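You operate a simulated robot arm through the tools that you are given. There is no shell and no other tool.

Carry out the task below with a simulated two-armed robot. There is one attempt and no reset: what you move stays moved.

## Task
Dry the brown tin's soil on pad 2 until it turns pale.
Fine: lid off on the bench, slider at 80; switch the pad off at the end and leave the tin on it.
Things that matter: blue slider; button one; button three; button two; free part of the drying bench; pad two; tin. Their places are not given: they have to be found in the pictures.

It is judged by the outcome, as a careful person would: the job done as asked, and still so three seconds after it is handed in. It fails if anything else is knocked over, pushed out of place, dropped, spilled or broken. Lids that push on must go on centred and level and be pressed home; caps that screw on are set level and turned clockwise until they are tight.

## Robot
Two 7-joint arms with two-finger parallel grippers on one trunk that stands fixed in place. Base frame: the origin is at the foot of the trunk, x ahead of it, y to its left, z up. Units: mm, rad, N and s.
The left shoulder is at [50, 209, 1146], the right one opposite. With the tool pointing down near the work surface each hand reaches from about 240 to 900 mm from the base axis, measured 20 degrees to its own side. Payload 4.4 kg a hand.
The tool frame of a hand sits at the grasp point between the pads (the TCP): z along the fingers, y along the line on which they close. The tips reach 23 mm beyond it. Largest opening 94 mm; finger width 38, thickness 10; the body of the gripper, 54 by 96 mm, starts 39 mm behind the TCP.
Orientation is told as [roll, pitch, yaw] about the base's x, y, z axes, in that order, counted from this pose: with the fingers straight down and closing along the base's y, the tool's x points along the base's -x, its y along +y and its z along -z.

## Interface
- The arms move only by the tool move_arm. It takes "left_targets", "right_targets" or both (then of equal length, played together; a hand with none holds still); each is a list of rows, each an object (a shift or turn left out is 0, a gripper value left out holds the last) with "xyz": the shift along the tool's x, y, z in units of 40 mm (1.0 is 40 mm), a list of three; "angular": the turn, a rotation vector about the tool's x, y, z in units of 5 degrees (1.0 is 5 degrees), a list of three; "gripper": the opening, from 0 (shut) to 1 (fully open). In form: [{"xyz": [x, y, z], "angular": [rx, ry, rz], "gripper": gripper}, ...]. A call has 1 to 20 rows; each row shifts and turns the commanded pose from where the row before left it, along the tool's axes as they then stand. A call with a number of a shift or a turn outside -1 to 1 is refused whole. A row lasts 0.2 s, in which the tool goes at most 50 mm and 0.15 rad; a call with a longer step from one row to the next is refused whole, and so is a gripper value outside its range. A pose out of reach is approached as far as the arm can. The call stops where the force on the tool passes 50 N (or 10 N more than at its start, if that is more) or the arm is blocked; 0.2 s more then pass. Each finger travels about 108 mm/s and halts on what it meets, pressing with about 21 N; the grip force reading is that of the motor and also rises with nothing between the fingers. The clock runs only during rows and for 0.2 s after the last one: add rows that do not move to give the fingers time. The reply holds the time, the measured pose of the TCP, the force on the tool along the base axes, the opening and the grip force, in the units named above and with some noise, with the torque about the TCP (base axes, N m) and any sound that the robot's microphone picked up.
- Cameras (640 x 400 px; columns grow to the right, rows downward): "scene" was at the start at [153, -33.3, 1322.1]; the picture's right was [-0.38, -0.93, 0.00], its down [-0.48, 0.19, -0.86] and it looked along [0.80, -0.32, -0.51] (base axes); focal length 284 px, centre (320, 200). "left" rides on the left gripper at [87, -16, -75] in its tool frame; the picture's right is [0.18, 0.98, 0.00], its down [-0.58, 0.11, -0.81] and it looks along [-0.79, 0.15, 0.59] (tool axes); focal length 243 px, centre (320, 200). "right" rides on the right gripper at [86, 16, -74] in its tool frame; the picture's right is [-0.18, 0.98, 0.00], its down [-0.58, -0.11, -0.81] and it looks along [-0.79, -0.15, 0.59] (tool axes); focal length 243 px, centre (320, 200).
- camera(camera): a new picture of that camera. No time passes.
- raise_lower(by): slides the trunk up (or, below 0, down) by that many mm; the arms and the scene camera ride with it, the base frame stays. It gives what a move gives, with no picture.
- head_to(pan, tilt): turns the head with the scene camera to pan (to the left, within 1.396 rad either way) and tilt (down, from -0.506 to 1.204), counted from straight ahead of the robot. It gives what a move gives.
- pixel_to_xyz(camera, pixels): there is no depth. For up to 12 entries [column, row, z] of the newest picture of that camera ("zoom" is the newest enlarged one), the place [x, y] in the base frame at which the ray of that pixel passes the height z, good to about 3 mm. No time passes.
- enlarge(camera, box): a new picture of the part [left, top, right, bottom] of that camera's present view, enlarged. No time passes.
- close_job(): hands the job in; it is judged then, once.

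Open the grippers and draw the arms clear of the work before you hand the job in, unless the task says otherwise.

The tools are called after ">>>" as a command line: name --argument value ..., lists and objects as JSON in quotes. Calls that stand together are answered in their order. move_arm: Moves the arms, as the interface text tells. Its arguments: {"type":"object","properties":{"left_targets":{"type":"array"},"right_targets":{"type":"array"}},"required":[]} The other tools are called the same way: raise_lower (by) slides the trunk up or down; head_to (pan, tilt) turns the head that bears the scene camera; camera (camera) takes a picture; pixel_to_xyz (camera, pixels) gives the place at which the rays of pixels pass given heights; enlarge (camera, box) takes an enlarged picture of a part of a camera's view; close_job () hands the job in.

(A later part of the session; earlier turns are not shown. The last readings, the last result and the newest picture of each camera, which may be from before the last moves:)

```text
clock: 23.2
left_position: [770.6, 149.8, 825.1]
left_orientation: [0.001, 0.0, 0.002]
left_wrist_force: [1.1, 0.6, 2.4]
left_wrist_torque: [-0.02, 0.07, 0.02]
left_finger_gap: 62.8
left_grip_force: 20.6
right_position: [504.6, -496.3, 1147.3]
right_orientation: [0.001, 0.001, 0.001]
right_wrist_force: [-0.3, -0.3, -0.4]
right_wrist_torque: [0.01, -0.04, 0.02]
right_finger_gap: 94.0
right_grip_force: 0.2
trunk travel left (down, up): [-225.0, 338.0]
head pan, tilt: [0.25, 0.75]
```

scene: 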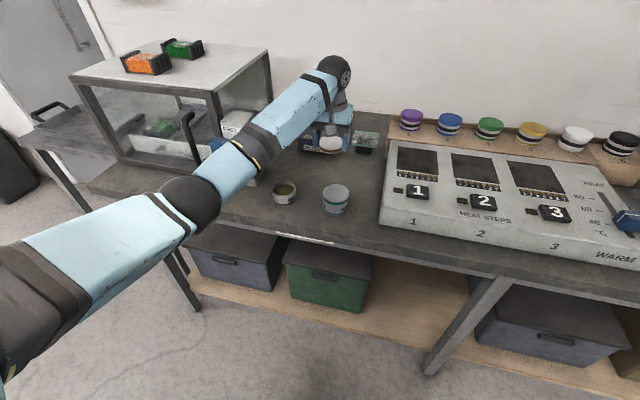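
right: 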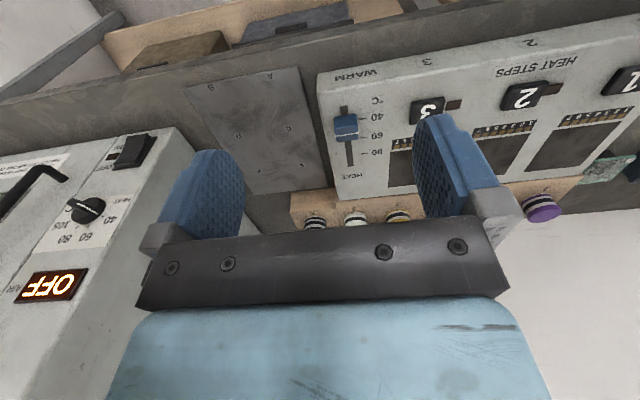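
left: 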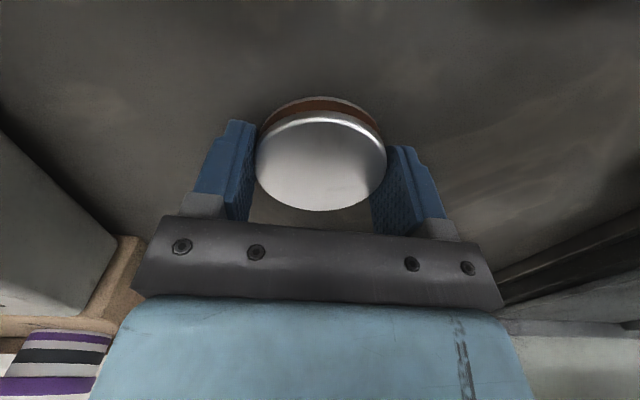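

Vertical force rose to 2.4 N: contact with the bench. I open the fingers a little to release the lid, then look.

>>> move_arm --left_targets '[{"gripper": 0.7}, {"gripper": 0.8}, {"gripper": 0.95}, {}]'

>>> camera --camera "left"

>>> enlarge --camera "scene" --box '[240, 110, 400, 210]'

```text
clock: 24.2
left_position: [769.1, 150.5, 823.6]
left_orientation: [0.001, -0.001, 0.003]
left_wrist_force: [0.6, 0.3, 0.9]
left_wrist_torque: [-0.01, 0.0, 0.05]
left_finger_gap: 89.5
left_grip_force: 0.1
right_position: [503.2, -497.7, 1148.1]
right_orientation: [0.0, -0.001, 0.002]
right_wrist_force: [0.5, -0.6, 0.2]
right_wrist_torque: [0.01, 0.02, 0.01]
right_finger_gap: 94.1
right_grip_force: 0.0
trunk travel left (down, up): [-225.0, 338.0]
head pan, tilt: [0.25, 0.75]
```

```text
taken
```

left: 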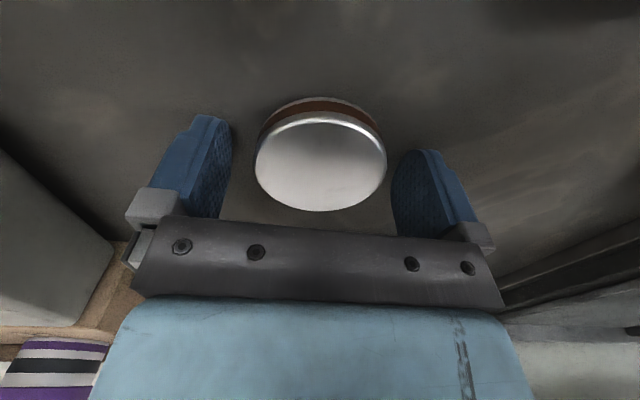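

```text
4.00 times, centred on (320, 160) of scene
```

zoom: 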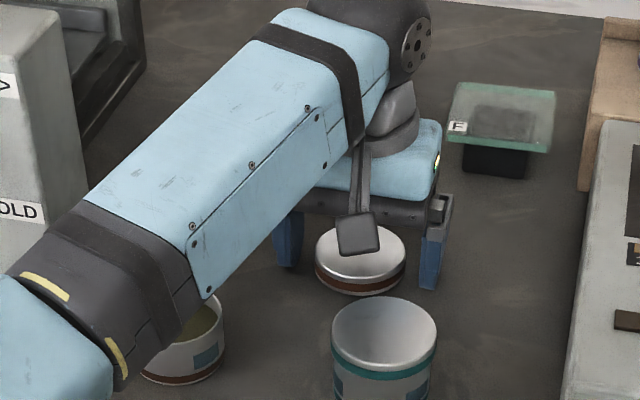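

The lid lies flat on the bench. I raise the left hand straight up clear of it.

>>> move_arm --left_targets '[{"xyz": [0, 0, -0.1], "gripper": 1.0}, {"xyz": [0, 0, -0.4]}, {"xyz": [0, 0, -0.8]}, {"xyz": [0, 0, -0.8]}, {"xyz": [0, 0, -0.8]}, {"xyz": [0, 0, -0.6]}, {"xyz": [0, 0, 0]}]'

>>> head_to --pan -0.2 --tilt 0.75

>>> camera --camera "scene"

>>> enlarge --camera "scene" --box '[240, 110, 480, 260]'

```text
clock: 25.8
left_position: [768.7, 150.9, 964.2]
left_orientation: [0.0, 0.001, 0.003]
left_wrist_force: [-0.4, -0.1, 0.1]
left_wrist_torque: [-0.01, 0.03, 0.01]
left_finger_gap: 94.1
left_grip_force: 0.2
right_position: [504.1, -496.6, 1146.8]
right_orientation: [-0.001, -0.001, 0.0]
right_wrist_force: [-0.4, -0.2, -0.6]
right_wrist_torque: [0.01, 0.0, 0.01]
right_finger_gap: 94.2
right_grip_force: 0.1
trunk travel left (down, up): [-225.0, 338.0]
head pan, tilt: [0.25, 0.75]
```

```text
clock: 26.7
left_position: [768.2, 152.0, 963.2]
left_orientation: [-0.001, 0.0, 0.0]
left_wrist_force: [-0.1, -0.4, 0.0]
left_wrist_torque: [-0.01, 0.01, 0.0]
left_finger_gap: 93.9
left_grip_force: 0.2
right_position: [504.2, -497.1, 1147.8]
right_orientation: [0.001, 0.0, 0.001]
right_wrist_force: [0.1, -0.1, 0.4]
right_wrist_torque: [-0.03, 0.01, -0.05]
right_finger_gap: 94.1
right_grip_force: 0.0
trunk travel left (down, up): [-225.0, 338.0]
head pan, tilt: [-0.201, 0.75]
```

```text
taken
```

scene: 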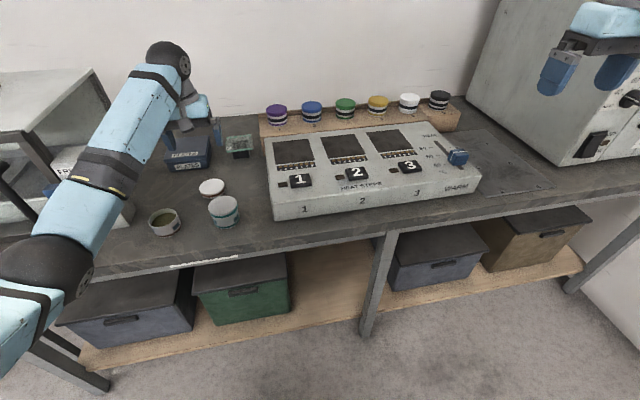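

```text
2.67 times, centred on (360, 185) of scene
```

zoom: 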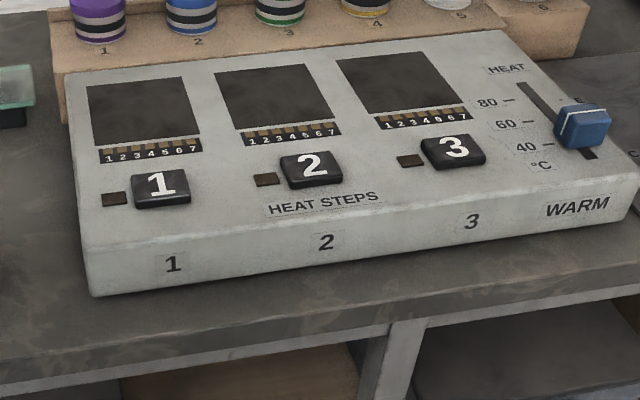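

Now I look at the blue slider: scene (458.6,153) and the initial right view (346,128). I take a new right picture and cast rays from both.

>>> camera --camera "right"

>>> pixel_to_xyz --camera "scene" --pixels '[[458.6, 153, 920], [458.6, 153, 890], [458.6, 153, 870], [357, 172, 900], [357, 172, 880], [357, 172, 860], [346, 146, 880], [346, 146, 860], [346, 146, 840]]'

>>> pixel_to_xyz --camera "right" --pixels '[[346, 127.7, 920], [346, 127.7, 890], [346, 127.7, 870], [520, 96, 900], [520, 96, 880], [520, 96, 860], [490, 157, 880], [490, 157, 860], [490, 157, 840]]'

```text
taken
```

right: 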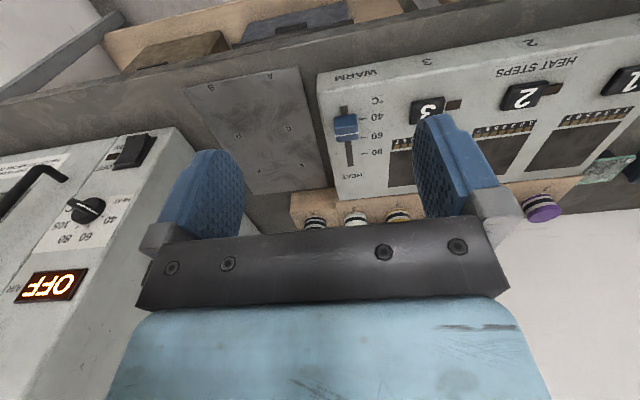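

```text
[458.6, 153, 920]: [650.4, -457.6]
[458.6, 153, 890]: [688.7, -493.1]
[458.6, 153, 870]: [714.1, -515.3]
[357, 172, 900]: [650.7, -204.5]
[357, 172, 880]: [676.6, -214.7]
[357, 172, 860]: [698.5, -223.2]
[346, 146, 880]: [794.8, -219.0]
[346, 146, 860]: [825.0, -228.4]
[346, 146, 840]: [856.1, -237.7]
```

```text
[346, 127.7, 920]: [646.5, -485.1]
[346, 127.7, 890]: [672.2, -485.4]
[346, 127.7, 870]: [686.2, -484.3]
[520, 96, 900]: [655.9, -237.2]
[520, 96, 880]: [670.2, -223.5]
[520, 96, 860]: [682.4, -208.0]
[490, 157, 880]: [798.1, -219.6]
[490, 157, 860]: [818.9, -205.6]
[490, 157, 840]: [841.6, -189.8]
```

Slider handle is around (675,-485,~895), button 2 about (674,-218,~876). I bring the right hand nearer for a close view of the slider and scale.

>>> move_arm --right_targets '[{"xyz": [-0.3, 0.09, 0.66]}, {"xyz": [-0.3, 0.09, 0.66]}, {"xyz": [-0.3, 0.09, 0.66]}, {"xyz": [-0.3, 0.09, 0.66]}, {"xyz": [-0.3, 0.09, 0.66]}, {"xyz": [-0.3, 0.09, 0.66]}, {"xyz": [-0.3, 0.08, 0.5]}, {"xyz": [0, 0, 0]}]'

>>> camera --camera "right"

>>> enlarge --camera "right" --box '[240, 80, 480, 220]'

>>> camera --camera "scene"

```text
clock: 28.5
left_position: [768.1, 151.9, 964.2]
left_orientation: [0.001, 0.001, 0.002]
left_wrist_force: [0.6, -1.0, 0.1]
left_wrist_torque: [0.03, -0.01, -0.01]
left_finger_gap: 94.0
left_grip_force: 0.0
right_position: [589.1, -473.1, 969.0]
right_orientation: [0.0, 0.0, 0.001]
right_wrist_force: [-0.3, -0.2, -0.4]
right_wrist_torque: [-0.02, 0.05, -0.04]
right_finger_gap: 93.9
right_grip_force: 0.1
trunk travel left (down, up): [-225.0, 338.0]
head pan, tilt: [-0.201, 0.75]
```

```text
taken
```

right: 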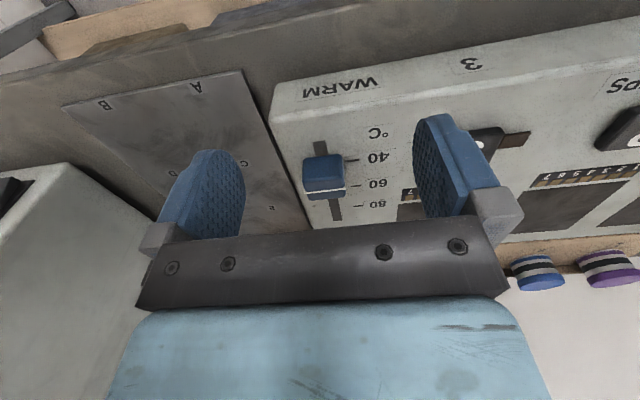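

```text
2.67 times, centred on (360, 150) of right
```

zoom: 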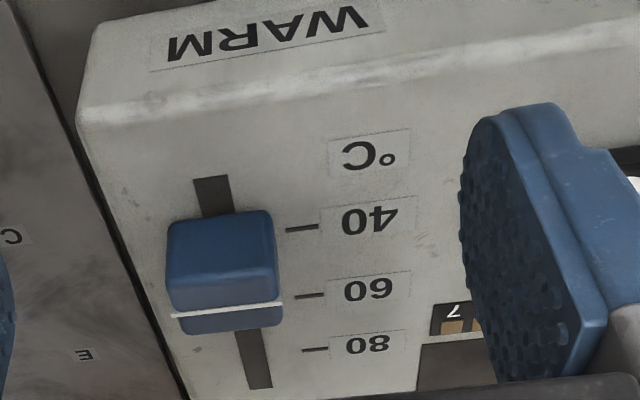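

```text
taken
```

scene: 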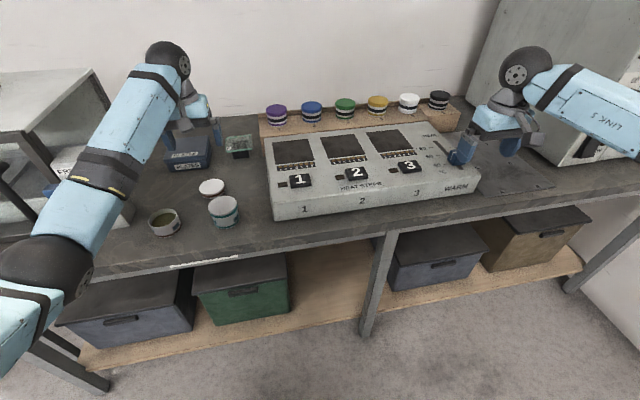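

The slider slot runs along x; the cap's white centre line is at zoom row ~310, ticks 40/60/80 at rows 229/297/350. I cast these rays and enlarge the scene view to fix the panel height.

>>> pixel_to_xyz --camera "zoom" --pixels '[[302, 229, 870], [310, 297, 870], [317, 350, 870], [211, 178, 870], [260, 388, 870], [302, 229, 860], [310, 297, 860], [317, 350, 860], [228, 311, 895], [228, 311, 885], [216, 230, 870]]'

>>> enlarge --camera "scene" --box '[400, 120, 490, 210]'

```text
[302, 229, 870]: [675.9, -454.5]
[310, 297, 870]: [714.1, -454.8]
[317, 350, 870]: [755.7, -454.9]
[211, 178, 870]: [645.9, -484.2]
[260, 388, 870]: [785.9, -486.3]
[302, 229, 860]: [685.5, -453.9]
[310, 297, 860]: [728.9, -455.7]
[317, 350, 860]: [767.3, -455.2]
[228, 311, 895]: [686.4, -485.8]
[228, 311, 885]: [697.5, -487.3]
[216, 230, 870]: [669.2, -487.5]
```

```text
4.44 times, centred on (445, 165) of scene
```

zoom: 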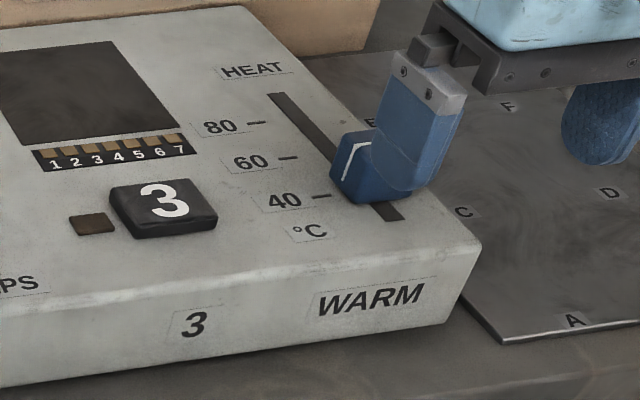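

Scene ticks read 80 (257,123), 60 (288,157), 40 (322,196) in the zoom, slot ends (275,95) and (397,217). I cast these to find the panel's height by comparison.

>>> pixel_to_xyz --camera "zoom" --pixels '[[257, 123, 870], [288, 157, 870], [322, 196, 870], [257, 123, 860], [288, 157, 860], [322, 196, 860], [275, 95, 870], [397, 217, 870], [275, 95, 880], [397, 217, 860], [358, 148, 895], [358, 148, 885]]'

```text
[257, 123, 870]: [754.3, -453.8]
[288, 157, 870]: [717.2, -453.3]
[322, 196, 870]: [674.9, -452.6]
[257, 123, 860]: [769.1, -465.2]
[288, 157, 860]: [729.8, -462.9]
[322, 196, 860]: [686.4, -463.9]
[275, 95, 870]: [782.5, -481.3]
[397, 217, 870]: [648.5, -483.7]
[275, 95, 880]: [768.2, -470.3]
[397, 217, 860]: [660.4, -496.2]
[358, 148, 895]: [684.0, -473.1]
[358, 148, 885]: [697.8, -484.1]
```

The panel top is level at z≈870: ticks 40/60/80 at x≈675/715/755, slot at y≈-485; the cap's line is at x≈697.5 (about 51°), cap top z≈885. I bring the right hand above the cap to grip it along y.

>>> move_arm --right_targets '[{"xyz": [-0.68, -0.08, 0.24]}, {"xyz": [-0.68, -0.08, 0.24]}, {"xyz": [-0.68, -0.08, 0.24]}, {"xyz": [-0.66, -0.07, 0.25]}, {"xyz": [0, 0, 0], "gripper": 0.7}, {"xyz": [0, 0, 0]}]'

>>> camera --camera "right"

>>> camera --camera "scene"

```text
clock: 29.9
left_position: [767.5, 152.3, 963.4]
left_orientation: [0.0, 0.001, 0.003]
left_wrist_force: [0.2, 0.0, 0.1]
left_wrist_torque: [0.0, 0.01, 0.02]
left_finger_gap: 94.0
left_grip_force: 0.0
right_position: [694.8, -483.8, 929.8]
right_orientation: [0.0, -0.003, 0.001]
right_wrist_force: [-0.5, -0.4, 0.0]
right_wrist_torque: [-0.01, -0.02, -0.04]
right_finger_gap: 65.9
right_grip_force: 0.1
trunk travel left (down, up): [-225.0, 338.0]
head pan, tilt: [-0.201, 0.75]
```

```text
taken
```

right: 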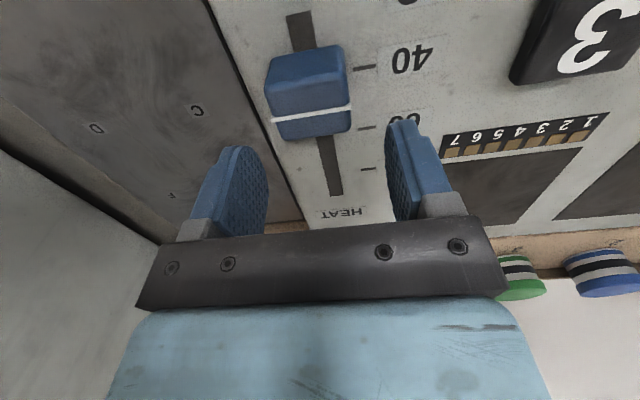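

```text
taken
```

scene: 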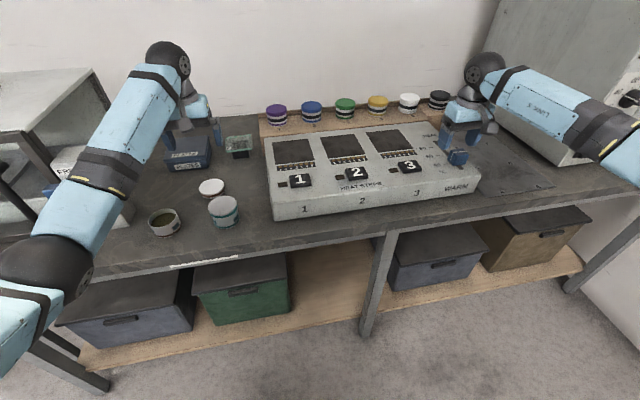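

The cap's white line is at right-camera about (311,115). I cast it to refine alignment, with the cap's side edges.

>>> enlarge --camera "right" --box '[240, 10, 400, 210]'

>>> pixel_to_xyz --camera "right" --pixels '[[311, 115, 885], [311, 115, 890], [273, 120, 885], [352, 110, 885], [366, 67, 870], [368, 128, 870], [371, 169, 870], [314, 137, 885], [308, 92, 885]]'

```text
2.00 times, centred on (320, 110) of right
```

zoom: 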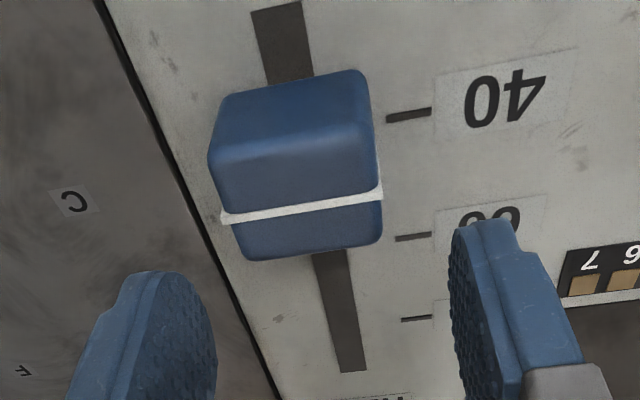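

```text
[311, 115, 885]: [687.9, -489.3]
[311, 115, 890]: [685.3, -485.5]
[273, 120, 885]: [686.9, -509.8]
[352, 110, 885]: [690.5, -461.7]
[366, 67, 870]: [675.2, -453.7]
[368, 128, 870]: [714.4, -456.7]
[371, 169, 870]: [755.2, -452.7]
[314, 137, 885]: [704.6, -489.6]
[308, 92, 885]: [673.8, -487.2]
```

The three views agree better on a cap top at z≈899 with the line near x≈680. I verify with near-base and top edges of the cap.

>>> pixel_to_xyz --camera "right" --pixels '[[311, 113.5, 899], [305, 52, 872], [307, 87, 899], [314, 137, 899], [270, 118, 899], [352, 106, 899], [305, 52, 870], [311, 113.5, 895]]'

>>> pixel_to_xyz --camera "scene" --pixels '[[458.6, 152, 899], [450, 155, 899], [450, 154, 895]]'

>>> enlarge --camera "scene" --box '[420, 125, 500, 195]'

```text
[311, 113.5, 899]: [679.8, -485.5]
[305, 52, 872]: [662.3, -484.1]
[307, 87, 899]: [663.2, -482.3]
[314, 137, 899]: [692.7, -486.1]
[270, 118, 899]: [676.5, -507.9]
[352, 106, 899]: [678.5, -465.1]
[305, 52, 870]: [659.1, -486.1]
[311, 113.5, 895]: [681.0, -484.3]
```

```text
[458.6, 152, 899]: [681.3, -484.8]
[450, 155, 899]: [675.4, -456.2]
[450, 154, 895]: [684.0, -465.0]
```

```text
5.71 times, centred on (460, 160) of scene
```

zoom: 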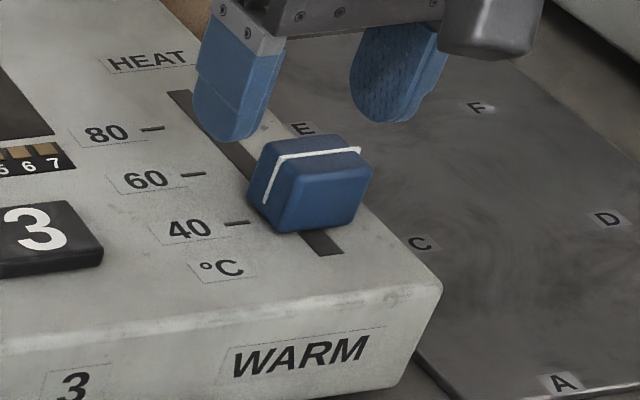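

The white line also runs down the cap's left side to its foot at zoom (265,203), so the cap centre is near x≈681, y≈-486, about 30×42 mm and 29 mm tall. I align the right hand and descend to tips at z≈877.

>>> pixel_to_xyz --camera "zoom" --pixels '[[265, 203, 872], [265, 203, 876], [275, 160, 899], [360, 150, 899], [318, 155, 899], [252, 193, 872], [284, 230, 872]]'

>>> move_arm --right_targets '[{"xyz": [0.33, -0.05, 0]}, {"xyz": [0, 0, 0.25]}, {"xyz": [0, 0, 0.3]}, {"xyz": [0, 0, 0.2]}, {"xyz": [0, 0, 0]}]'

>>> camera --camera "right"

```text
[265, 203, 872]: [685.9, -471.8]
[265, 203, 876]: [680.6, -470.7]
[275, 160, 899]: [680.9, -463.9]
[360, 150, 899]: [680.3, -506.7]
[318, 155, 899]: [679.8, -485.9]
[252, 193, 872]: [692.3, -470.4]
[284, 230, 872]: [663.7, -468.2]
```

```text
clock: 31.1
left_position: [767.3, 152.0, 964.1]
left_orientation: [0.0, 0.0, 0.002]
left_wrist_force: [-0.7, 0.3, -0.6]
left_wrist_torque: [0.0, -0.02, 0.02]
left_finger_gap: 93.8
left_grip_force: 0.1
right_position: [680.4, -486.9, 899.1]
right_orientation: [-0.001, 0.0, 0.0]
right_wrist_force: [-0.8, 0.5, -0.1]
right_wrist_torque: [0.01, -0.03, -0.03]
right_finger_gap: 65.8
right_grip_force: 0.1
trunk travel left (down, up): [-225.0, 338.0]
head pan, tilt: [-0.201, 0.75]
```

```text
taken
```

right: 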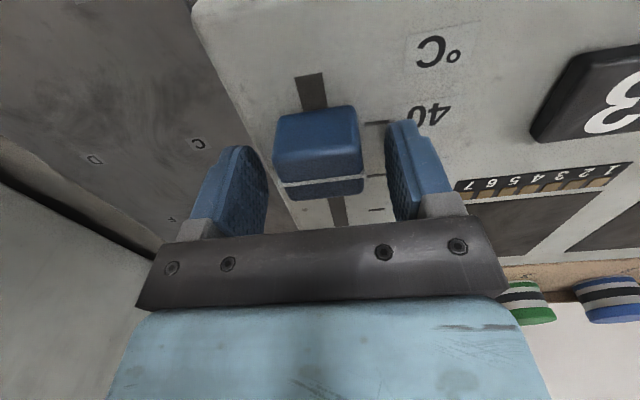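

The cap sits centred between the fingers. I close on it and wait.

>>> move_arm --right_targets '[{"gripper": 0.5}, {"gripper": 0.4}, {"gripper": 0.35}, {}]'

>>> camera --camera "right"

```text
clock: 32.1
left_position: [767.7, 152.4, 961.8]
left_orientation: [0.0, 0.001, 0.001]
left_wrist_force: [0.0, -0.4, -0.6]
left_wrist_torque: [0.02, -0.01, 0.03]
left_finger_gap: 93.8
left_grip_force: 0.0
right_position: [681.8, -484.8, 899.0]
right_orientation: [0.0, 0.001, 0.002]
right_wrist_force: [-0.2, 12.3, -3.8]
right_wrist_torque: [0.26, -0.3, -0.13]
right_finger_gap: 37.4
right_grip_force: 45.0
trunk travel left (down, up): [-225.0, 338.0]
head pan, tilt: [-0.201, 0.75]
```

```text
taken
```

right: 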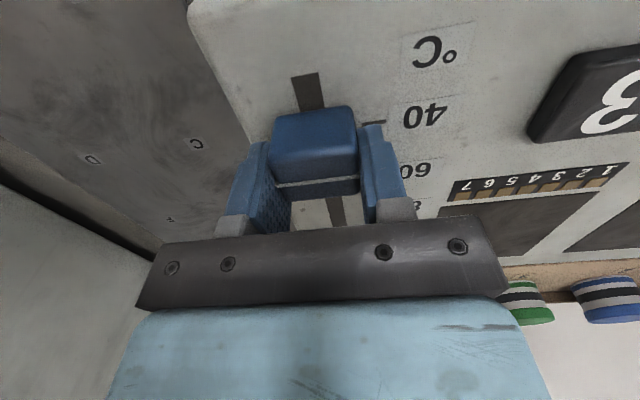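

The cap is gripped (gap 37.4 mm) with a small sideways load; I relieve it by 1.5 mm in +y and slide forward 60 mm in gentle rows.

>>> move_arm --right_targets '[{"xyz": [0, 0.04, 0]}, {"xyz": [-0.12, 0, 0]}, {"xyz": [-0.25, 0, 0]}, {"xyz": [-0.25, 0, 0]}, {"xyz": [-0.25, 0, 0]}, {"xyz": [-0.25, 0, 0]}, {"xyz": [-0.25, 0, 0]}, {"xyz": [-0.13, 0, 0]}, {"xyz": [0, 0, 0]}]'

>>> camera --camera "right"

>>> enlarge --camera "scene" --box '[400, 110, 490, 190]'

```text
clock: 34.1
left_position: [768.0, 153.0, 962.5]
left_orientation: [0.002, 0.0, 0.002]
left_wrist_force: [0.2, -0.2, -0.1]
left_wrist_torque: [0.0, 0.03, -0.03]
left_finger_gap: 94.0
left_grip_force: 0.0
right_position: [743.6, -484.7, 899.4]
right_orientation: [0.0, 0.001, 0.001]
right_wrist_force: [0.7, 2.6, -5.9]
right_wrist_torque: [-0.13, 0.1, -0.22]
right_finger_gap: 37.4
right_grip_force: 44.8
trunk travel left (down, up): [-225.0, 338.0]
head pan, tilt: [-0.201, 0.75]
```

```text
taken
```

right: 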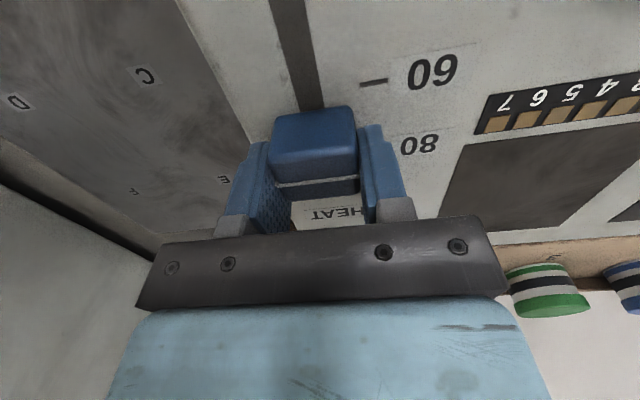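

```text
5.00 times, centred on (445, 150) of scene
```

zoom: 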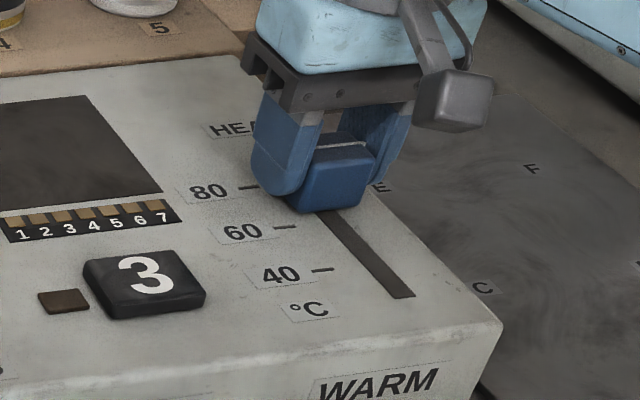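

The cap slid along. I measure the white line now: right view (317,183) and scene zoom (344,145), plus ticks.

>>> enlarge --camera "right" --box '[240, 60, 460, 230]'

>>> pixel_to_xyz --camera "right" --pixels '[[317, 183, 899], [374, 82, 870]]'

>>> enlarge --camera "scene" --box '[430, 130, 480, 165]'

```text
2.35 times, centred on (350, 145) of right
```

zoom: 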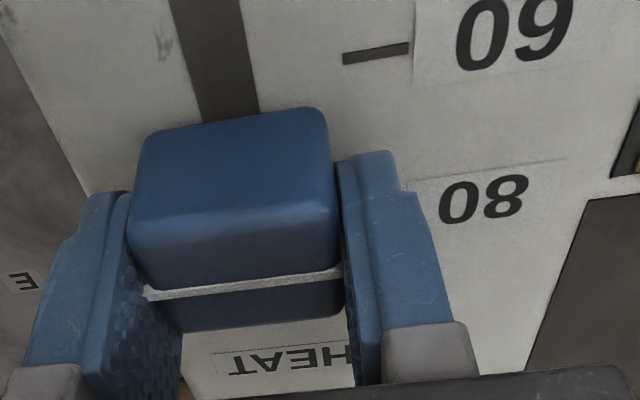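

```text
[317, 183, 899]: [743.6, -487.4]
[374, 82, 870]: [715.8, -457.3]
```

```text
11.43 times, centred on (455, 148) of scene
```

zoom: 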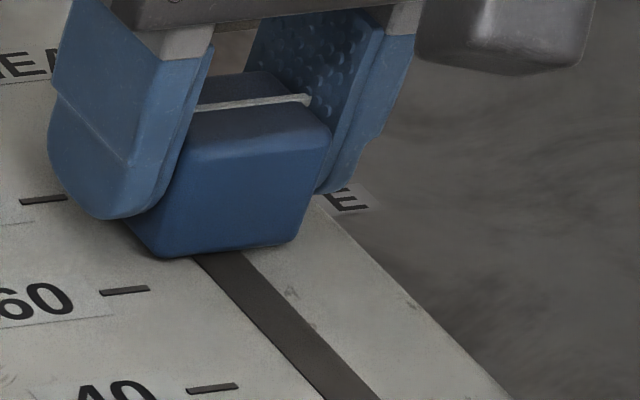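

I cast the refined line centre: zoom (252,103) of the scene and right (317.3,180).

>>> pixel_to_xyz --camera "zoom" --pixels '[[252, 103, 899], [252, 103, 897], [42, 200, 870], [125, 290, 870], [212, 388, 870]]'

>>> pixel_to_xyz --camera "right" --pixels '[[317.3, 179.8, 899], [317.3, 179.8, 897], [373.5, 82, 870]]'

```text
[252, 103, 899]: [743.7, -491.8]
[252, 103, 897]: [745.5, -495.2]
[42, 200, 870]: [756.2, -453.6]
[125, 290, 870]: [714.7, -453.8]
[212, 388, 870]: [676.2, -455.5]
```

```text
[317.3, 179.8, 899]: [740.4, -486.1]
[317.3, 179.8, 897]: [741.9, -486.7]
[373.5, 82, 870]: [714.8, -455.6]
```

Line is at x≈742.5 and the 80 tick at x≈755.3. I slide another 12.5 mm forward.

>>> move_arm --right_targets '[{"xyz": [-0.16, 0, 0]}, {"xyz": [-0.15, 0, 0]}, {"xyz": [0, 0, 0]}, {"xyz": [0, 0, 0]}]'

>>> enlarge --camera "right" --box '[240, 60, 460, 230]'

>>> enlarge --camera "scene" --box '[430, 130, 480, 165]'

```text
clock: 35.1
left_position: [769.2, 152.2, 963.6]
left_orientation: [0.001, 0.001, 0.003]
left_wrist_force: [-0.9, 0.8, 0.0]
left_wrist_torque: [-0.01, -0.01, 0.01]
left_finger_gap: 93.9
left_grip_force: 0.0
right_position: [756.7, -484.5, 899.8]
right_orientation: [0.001, -0.001, 0.0]
right_wrist_force: [1.7, 2.1, -3.6]
right_wrist_torque: [0.04, 0.67, -0.09]
right_finger_gap: 37.4
right_grip_force: 45.0
trunk travel left (down, up): [-225.0, 338.0]
head pan, tilt: [-0.201, 0.75]
```

```text
2.35 times, centred on (350, 145) of right
```

zoom: 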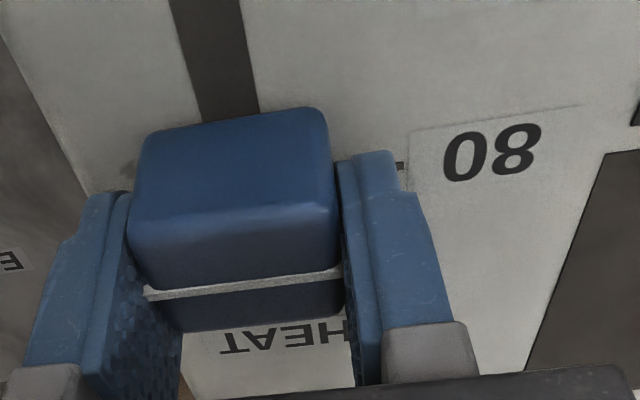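

```text
11.43 times, centred on (455, 148) of scene
```

zoom: 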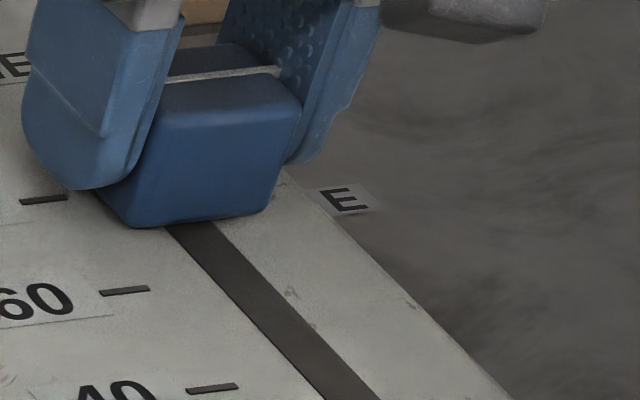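

The slider looks at the 80 mark; I cast the line centre at scene zoom (224,75) and the right view (317.3,180) for confirmation.

>>> pixel_to_xyz --camera "zoom" --pixels '[[224, 75, 899], [42, 199, 870]]'

>>> pixel_to_xyz --camera "right" --pixels '[[317.3, 179.8, 899], [384.5, 130, 870]]'

```text
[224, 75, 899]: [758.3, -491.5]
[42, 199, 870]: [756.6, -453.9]
```

```text
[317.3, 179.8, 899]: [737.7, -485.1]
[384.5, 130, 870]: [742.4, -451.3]
```

I take a fresh right picture and repeat the casts several times to average the noise.

>>> camera --camera "right"

>>> pixel_to_xyz --camera "right" --pixels '[[317.3, 179.8, 899], [317.3, 179.8, 899], [317.3, 179.8, 899], [317.3, 179.8, 899], [384.5, 130, 870], [384.5, 130, 870], [384.5, 130, 870], [384.5, 130, 870]]'

>>> pixel_to_xyz --camera "zoom" --pixels '[[224, 75, 899], [224, 75, 899], [224, 75, 899], [224, 75, 899], [42, 199, 870], [42, 199, 870], [42, 199, 870], [42, 199, 870]]'

```text
taken
```

right: 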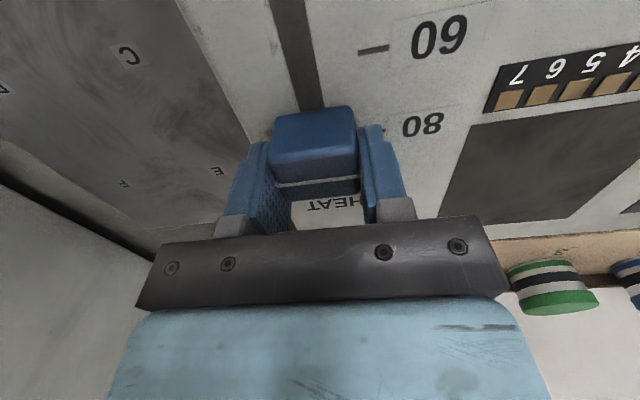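

```text
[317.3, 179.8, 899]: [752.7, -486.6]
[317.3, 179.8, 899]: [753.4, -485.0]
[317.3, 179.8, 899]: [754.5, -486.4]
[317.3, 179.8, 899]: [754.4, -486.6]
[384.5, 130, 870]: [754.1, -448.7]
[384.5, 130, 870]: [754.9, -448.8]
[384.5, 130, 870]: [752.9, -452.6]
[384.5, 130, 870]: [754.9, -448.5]
```

```text
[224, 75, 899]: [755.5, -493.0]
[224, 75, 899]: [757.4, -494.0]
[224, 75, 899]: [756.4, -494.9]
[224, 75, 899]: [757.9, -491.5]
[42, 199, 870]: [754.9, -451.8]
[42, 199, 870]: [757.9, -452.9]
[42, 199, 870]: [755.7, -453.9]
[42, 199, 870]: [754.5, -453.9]
```

Line and tick agree within about 1 mm in both views (753.8 vs 754.2; 756.8 vs 755.8). I release the cap and lift the right hand straight up.

>>> move_arm --right_targets '[{"gripper": 0.5}, {"gripper": 0.65}, {"gripper": 0.7}, {"xyz": [0, 0, -0.3]}, {"xyz": [0, 0, -0.6]}, {"xyz": [0, 0, -0.8]}, {"xyz": [0, 0, -0.6]}, {"xyz": [0, 0, 0]}]'

>>> camera --camera "right"

>>> camera --camera "scene"

>>> enlarge --camera "scene" --box '[420, 125, 490, 180]'

```text
clock: 36.9
left_position: [768.1, 151.9, 963.5]
left_orientation: [-0.002, 0.0, 0.001]
left_wrist_force: [0.2, -0.4, -0.2]
left_wrist_torque: [0.0, 0.0, -0.02]
left_finger_gap: 93.9
left_grip_force: 0.1
right_position: [755.9, -483.4, 991.5]
right_orientation: [0.0, -0.001, 0.0]
right_wrist_force: [0.1, 1.1, -0.1]
right_wrist_torque: [0.01, 0.0, 0.05]
right_finger_gap: 65.4
right_grip_force: 0.1
trunk travel left (down, up): [-225.0, 338.0]
head pan, tilt: [-0.201, 0.75]
```

```text
taken
```

right: 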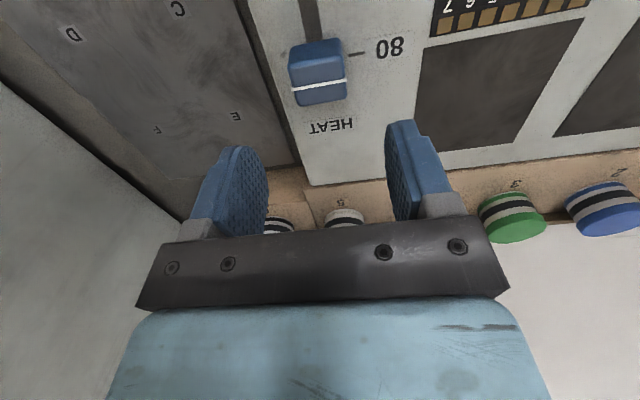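

```text
taken
```

scene: 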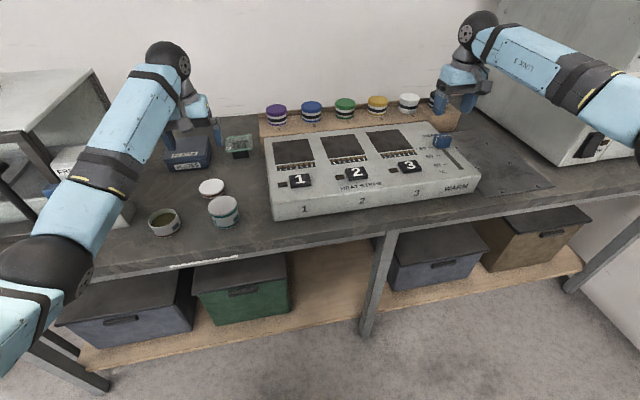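

```text
7.27 times, centred on (455, 152) of scene
```

zoom: 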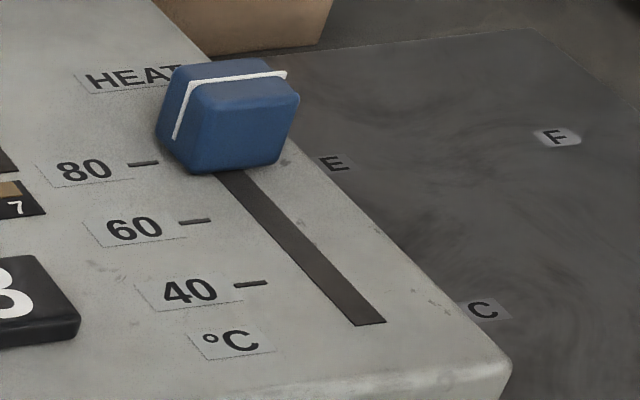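

The cap stands at the 80 mark. I cast the line foot (175,137) and top line (235,77) with the tick (143,163) several times to confirm.

>>> pixel_to_xyz --camera "zoom" --pixels '[[175, 137, 876], [175, 137, 876], [175, 137, 876], [237, 78, 899], [237, 78, 899], [237, 78, 899], [143, 163, 870], [143, 163, 870], [143, 163, 870], [194, 221, 870], [194, 221, 870], [250, 284, 870]]'

>>> enlarge --camera "right" --box '[270, 20, 420, 140]'

```text
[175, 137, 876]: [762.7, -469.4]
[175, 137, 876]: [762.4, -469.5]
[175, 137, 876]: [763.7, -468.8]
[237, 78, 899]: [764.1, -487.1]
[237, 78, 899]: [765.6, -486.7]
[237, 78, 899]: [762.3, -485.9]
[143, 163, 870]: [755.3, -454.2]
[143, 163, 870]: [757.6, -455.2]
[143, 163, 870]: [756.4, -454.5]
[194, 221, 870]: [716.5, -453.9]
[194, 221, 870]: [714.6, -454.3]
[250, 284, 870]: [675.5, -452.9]
```

```text
3.33 times, centred on (345, 80) of right
```

zoom: 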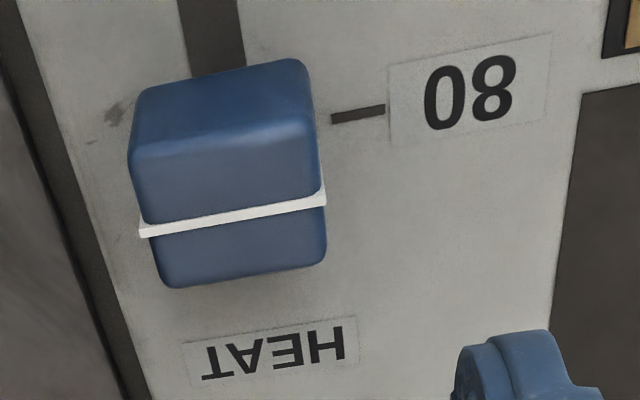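

The foot and top casts now say x≈763, past the tick at 756. I check with the right camera too: line centre (233,213), tick (357,115).

>>> pixel_to_xyz --camera "zoom" --pixels '[[233, 213, 899], [233, 213, 899], [233, 213, 899], [233, 213, 902], [357, 115, 870], [357, 115, 870], [357, 115, 870], [322, 190, 890], [322, 200, 876]]'

```text
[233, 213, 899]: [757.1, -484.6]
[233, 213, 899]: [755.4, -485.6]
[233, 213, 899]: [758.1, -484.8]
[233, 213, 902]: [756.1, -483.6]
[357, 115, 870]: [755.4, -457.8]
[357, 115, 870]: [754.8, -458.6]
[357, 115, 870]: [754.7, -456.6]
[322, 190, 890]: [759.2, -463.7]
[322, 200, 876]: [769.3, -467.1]
```

The views disagree slightly (757 vs 764, tick 755.5), mainly from cap-height parallax. To measure without parallax, I turn the right hand a quarter turn so its camera looks along -y at the cap.

>>> move_arm --right_targets '[{"xyz": [0.2, 0.5, 0]}, {"xyz": [0.2, 0.5, 0]}, {"angular": [0, 0, 1]}, {"angular": [0, 0, 1]}, {"angular": [0, 0, 1]}, {"angular": [0, 0, 1]}, {"angular": [0, 0, 1]}, {"angular": [0, 0, 1]}, {"angular": [0, 0, 1]}, {"angular": [0, 0, 1]}, {"angular": [0, 0, 1]}, {"angular": [0, 0, 1]}, {"angular": [0, 0, 1]}, {"angular": [0, 0, 1]}, {"angular": [0, 0, 1]}, {"angular": [0, 0, 1]}, {"angular": [0, 0, 1]}, {"angular": [0, 0, 1]}, {"angular": [0, 0, 1]}, {"angular": [0, 0, 1]}]'

>>> camera --camera "right"

```text
clock: 41.1
left_position: [767.5, 151.8, 963.3]
left_orientation: [0.0, 0.0, 0.001]
left_wrist_force: [0.0, 0.3, 0.1]
left_wrist_torque: [-0.02, -0.04, 0.02]
left_finger_gap: 94.1
left_grip_force: 0.1
right_position: [739.7, -444.6, 992.0]
right_orientation: [0.001, 0.0, -1.571]
right_wrist_force: [1.0, -0.1, -1.3]
right_wrist_torque: [-0.03, 0.01, 0.01]
right_finger_gap: 65.9
right_grip_force: 0.1
trunk travel left (down, up): [-225.0, 338.0]
head pan, tilt: [-0.201, 0.75]
```

```text
taken
```

right: 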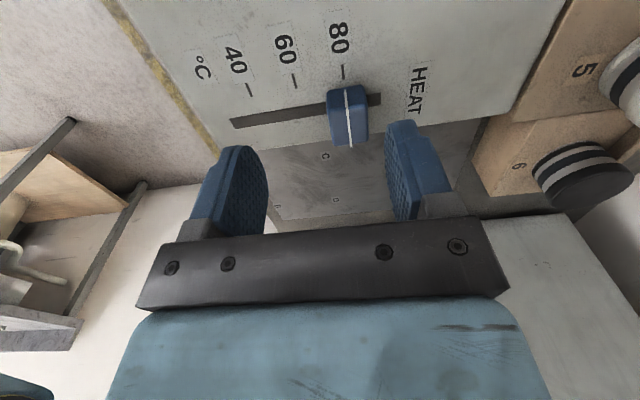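

Now the white line is seen running along the tick direction, free of parallax. I enlarge to compare it with the 80 tick.

>>> enlarge --camera "right" --box '[290, 50, 410, 160]'

```text
3.64 times, centred on (350, 105) of right
```

zoom: 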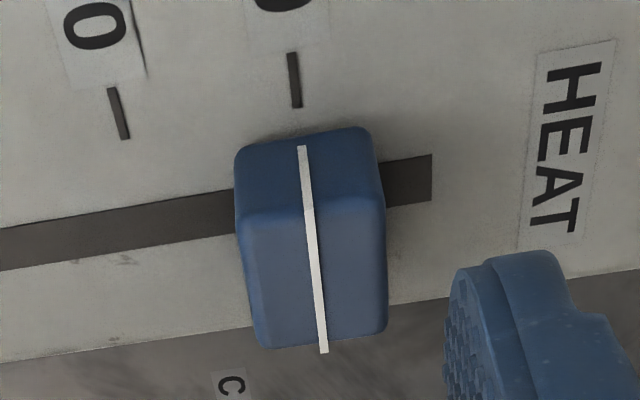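

The white line extends exactly from the 80 tick (tick at col 292–297, line from col 301): slider is at 80. Now I locate pad 2 and button 2 on the panel from the scene view.

>>> camera --camera "scene"

>>> enlarge --camera "scene" --box '[260, 120, 440, 230]'

```text
taken
```

scene: 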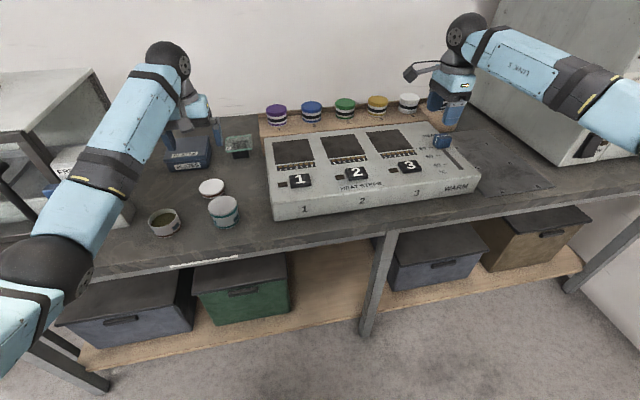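

```text
3.56 times, centred on (350, 175) of scene
```

zoom: 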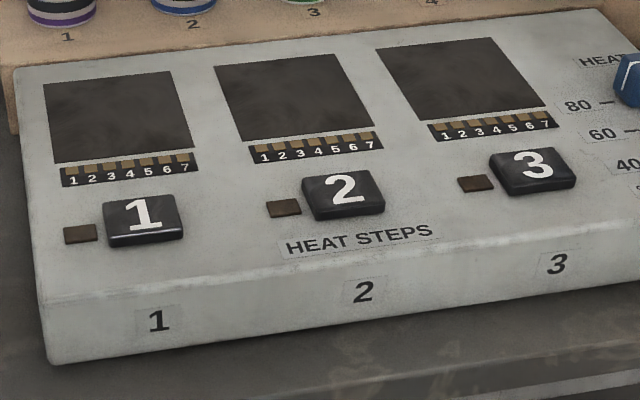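

Pad 2 spans zoom corners (215,67), (330,53), (373,127), (242,142); button 2's top is at (343,190), its lamp at (284,208). I cast these.

>>> pixel_to_xyz --camera "zoom" --pixels '[[215, 67, 870], [330, 53, 870], [373, 127, 870], [242, 142, 870], [343, 190, 880], [343, 190, 884], [312, 214, 870], [385, 209, 870], [303, 177, 882], [376, 170, 882], [284, 208, 870], [50, 280, 870]]'

```text
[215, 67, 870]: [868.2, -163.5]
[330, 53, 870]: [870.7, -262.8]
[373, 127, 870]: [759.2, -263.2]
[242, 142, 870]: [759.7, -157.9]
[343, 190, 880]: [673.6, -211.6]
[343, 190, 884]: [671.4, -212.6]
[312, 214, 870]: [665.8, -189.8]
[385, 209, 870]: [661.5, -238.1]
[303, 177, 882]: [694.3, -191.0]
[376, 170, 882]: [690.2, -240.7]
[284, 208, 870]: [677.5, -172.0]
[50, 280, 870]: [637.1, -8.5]
```

Pad 2 is centred near (814,-211), about 110 mm square; button 2 near (674,-212). The left hand cannot reach pad 2, so the right hand will carry the tin. I withdraw the left arm back-left while turning the right hand back to its upright yaw.

>>> move_arm --left_targets '[{"xyz": [0, 0, -0.8]}, {"xyz": [0.2, 0.1, -0.6]}, {"xyz": [0.7, 0.36, -0.3]}, {"xyz": [0.75, 0.38, -0.25]}, {"xyz": [0.75, 0.38, -0.25]}, {"xyz": [0.75, 0.38, -0.25]}, {"xyz": [0.75, 0.38, -0.25]}, {"xyz": [0.75, 0.38, -0.25]}, {"xyz": [0.75, 0.38, -0.25]}, {"xyz": [0.75, 0.38, -0.25]}, {"xyz": [0.75, 0.38, -0.25]}, {"xyz": [0.75, 0.38, -0.25]}, {"xyz": [0.5, 0.3, 0]}, {}, {}, {}, {}, {}]' --right_targets '[{"angular": [0, 0, -1]}, {"angular": [0, 0, -1]}, {"angular": [0, 0, -1]}, {"angular": [0, 0, -1]}, {"angular": [0, 0, -1]}, {"angular": [0, 0, -1]}, {"angular": [0, 0, -1]}, {"angular": [0, 0, -1]}, {"angular": [0, 0, -1]}, {"angular": [0, 0, -1]}, {"angular": [0, 0, -1]}, {"angular": [0, 0, -1]}, {"angular": [0, 0, -1]}, {"angular": [0, 0, -1]}, {"angular": [0, 0, -1]}, {"angular": [0, 0, -1]}, {"angular": [0, 0, -1]}, {"angular": [0, 0, -1]}]'

>>> camera --camera "scene"

```text
clock: 44.9
left_position: [444.0, 316.4, 1121.1]
left_orientation: [0.001, 0.001, 0.003]
left_wrist_force: [-0.1, -0.3, -0.3]
left_wrist_torque: [0.0, 0.01, 0.01]
left_finger_gap: 94.1
left_grip_force: 0.1
right_position: [738.7, -444.2, 992.6]
right_orientation: [0.0, 0.001, 0.002]
right_wrist_force: [0.6, -0.7, 0.4]
right_wrist_torque: [0.01, 0.01, -0.03]
right_finger_gap: 65.8
right_grip_force: 0.0
trunk travel left (down, up): [-225.0, 338.0]
head pan, tilt: [-0.201, 0.75]
```

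```text
taken
```

scene: 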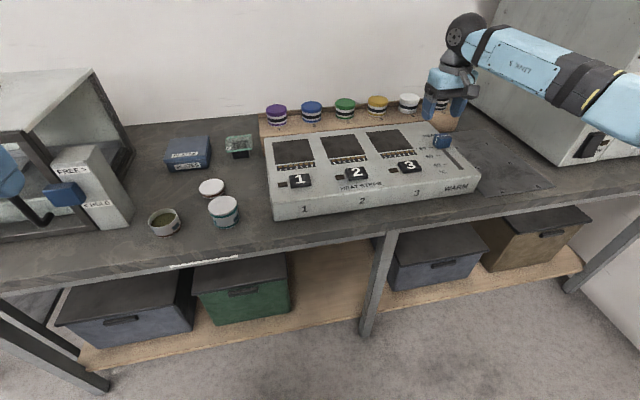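

The left arm is out of the way. I zoom on the open tin to measure rim height and position.

>>> enlarge --camera "scene" --box '[135, 170, 250, 240]'

```text
5.57 times, centred on (192, 205) of scene
```

zoom: 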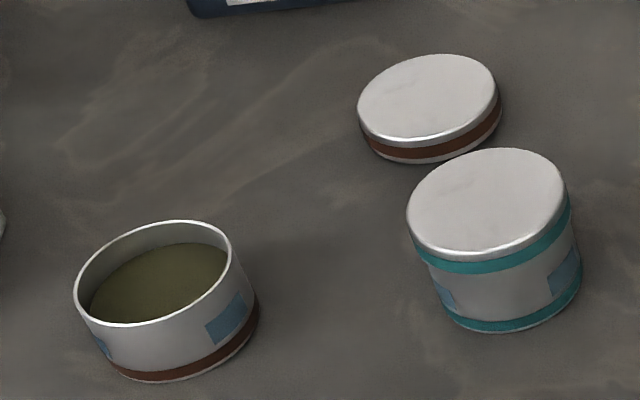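

The tin rim centre is at zoom (153,273), soil olive-dark inside. I cast the rim edges and bottom.

>>> pixel_to_xyz --camera "zoom" --pixels '[[153, 273, 845], [153, 273, 840], [153, 273, 835], [75, 287, 842], [231, 247, 842], [170, 221, 842], [130, 326, 842], [150, 382, 800], [150, 382, 803], [430, 100, 812], [428, 160, 800]]'

```text
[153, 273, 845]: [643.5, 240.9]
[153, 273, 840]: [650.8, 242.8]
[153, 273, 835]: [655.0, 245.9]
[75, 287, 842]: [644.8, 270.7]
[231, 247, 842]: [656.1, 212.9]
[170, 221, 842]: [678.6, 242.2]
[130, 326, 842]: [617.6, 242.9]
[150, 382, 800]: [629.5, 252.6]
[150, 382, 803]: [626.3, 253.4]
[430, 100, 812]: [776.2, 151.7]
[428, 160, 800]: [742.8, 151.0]
```

Rim is at z≈838, centre (654,244), diameter ≈59. I open the right gripper and move the right hand left across above the bench, in two stages.

>>> move_arm --right_targets '[{"xyz": [0.1, 0.5, 0], "gripper": 1.0}, {"xyz": [0.12, 0.95, 0]}, {"xyz": [0.12, 0.95, 0]}, {"xyz": [0.12, 0.95, 0]}, {"xyz": [0.12, 0.95, 0]}, {"xyz": [0.12, 0.95, 0]}, {"xyz": [0.12, 0.95, 0]}, {"xyz": [0.12, 0.95, 0]}, {"xyz": [0.12, 0.95, 0]}, {"xyz": [0.12, 0.95, 0]}, {"xyz": [0.12, 0.95, 0]}, {"xyz": [0.12, 0.95, 0]}, {"xyz": [0.1, 0.5, 0]}, {}]'

>>> camera --camera "scene"

```text
clock: 47.9
left_position: [443.1, 317.4, 1122.5]
left_orientation: [0.001, 0.0, 0.002]
left_wrist_force: [-0.4, 0.5, 0.3]
left_wrist_torque: [0.01, -0.03, -0.03]
left_finger_gap: 93.8
left_grip_force: 0.0
right_position: [678.6, 13.3, 992.5]
right_orientation: [0.0, 0.001, 0.0]
right_wrist_force: [0.2, 0.1, -0.2]
right_wrist_torque: [-0.01, -0.02, 0.01]
right_finger_gap: 93.9
right_grip_force: 0.1
trunk travel left (down, up): [-225.0, 338.0]
head pan, tilt: [-0.201, 0.75]
```

```text
taken
```

scene: 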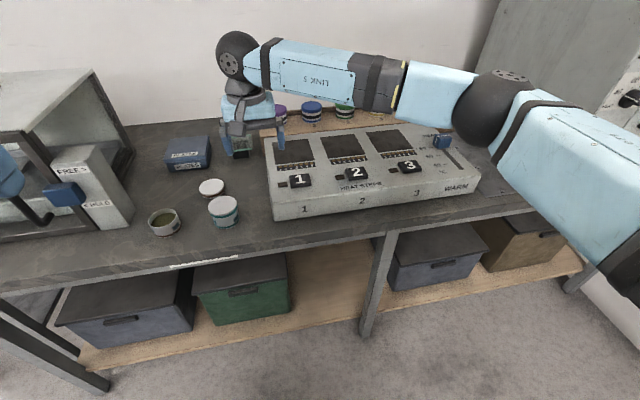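

The right arm moves freely. I continue to above the tin at the same height.

>>> move_arm --right_targets '[{"xyz": [0.08, 0.5, 0]}, {"xyz": [0.09, 0.9, 0]}, {"xyz": [0.09, 0.9, 0]}, {"xyz": [0.09, 0.9, 0]}, {"xyz": [0.09, 0.9, 0]}, {"xyz": [0.09, 0.9, 0]}, {"xyz": [0.09, 0.77, 0]}, {}]'

>>> camera --camera "scene"

>>> camera --camera "right"

```text
clock: 49.7
left_position: [443.7, 318.0, 1121.7]
left_orientation: [0.0, 0.0, 0.0]
left_wrist_force: [0.4, -0.3, 0.0]
left_wrist_torque: [-0.03, 0.05, -0.01]
left_finger_gap: 93.8
left_grip_force: 0.1
right_position: [659.3, 228.6, 990.9]
right_orientation: [0.001, 0.0, 0.001]
right_wrist_force: [-0.5, -0.2, -1.0]
right_wrist_torque: [0.03, -0.02, 0.01]
right_finger_gap: 94.0
right_grip_force: 0.0
right hand out of reach, approached as far as the arm can: row 7
trunk travel left (down, up): [-225.0, 338.0]
head pan, tilt: [-0.201, 0.75]
```

```text
taken
```

scene: 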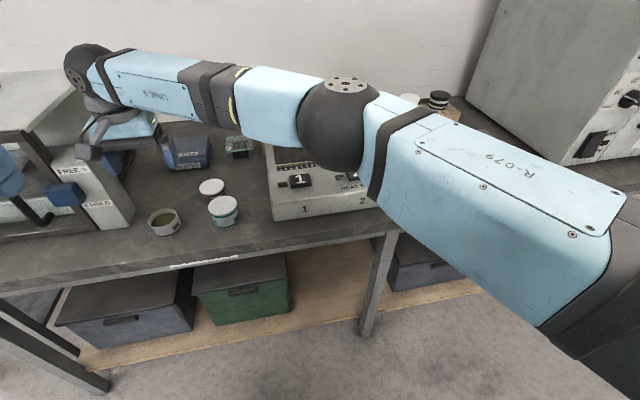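

```text
taken
```

right: 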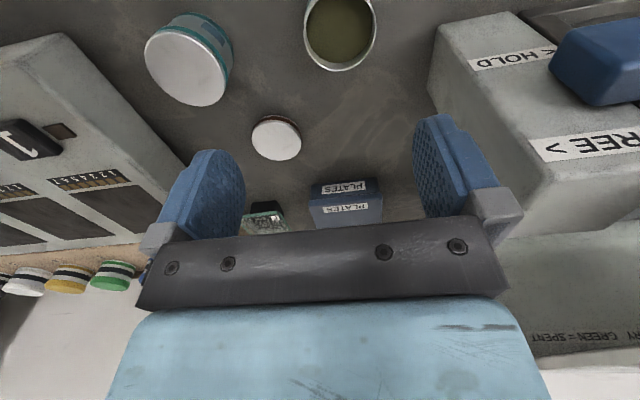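

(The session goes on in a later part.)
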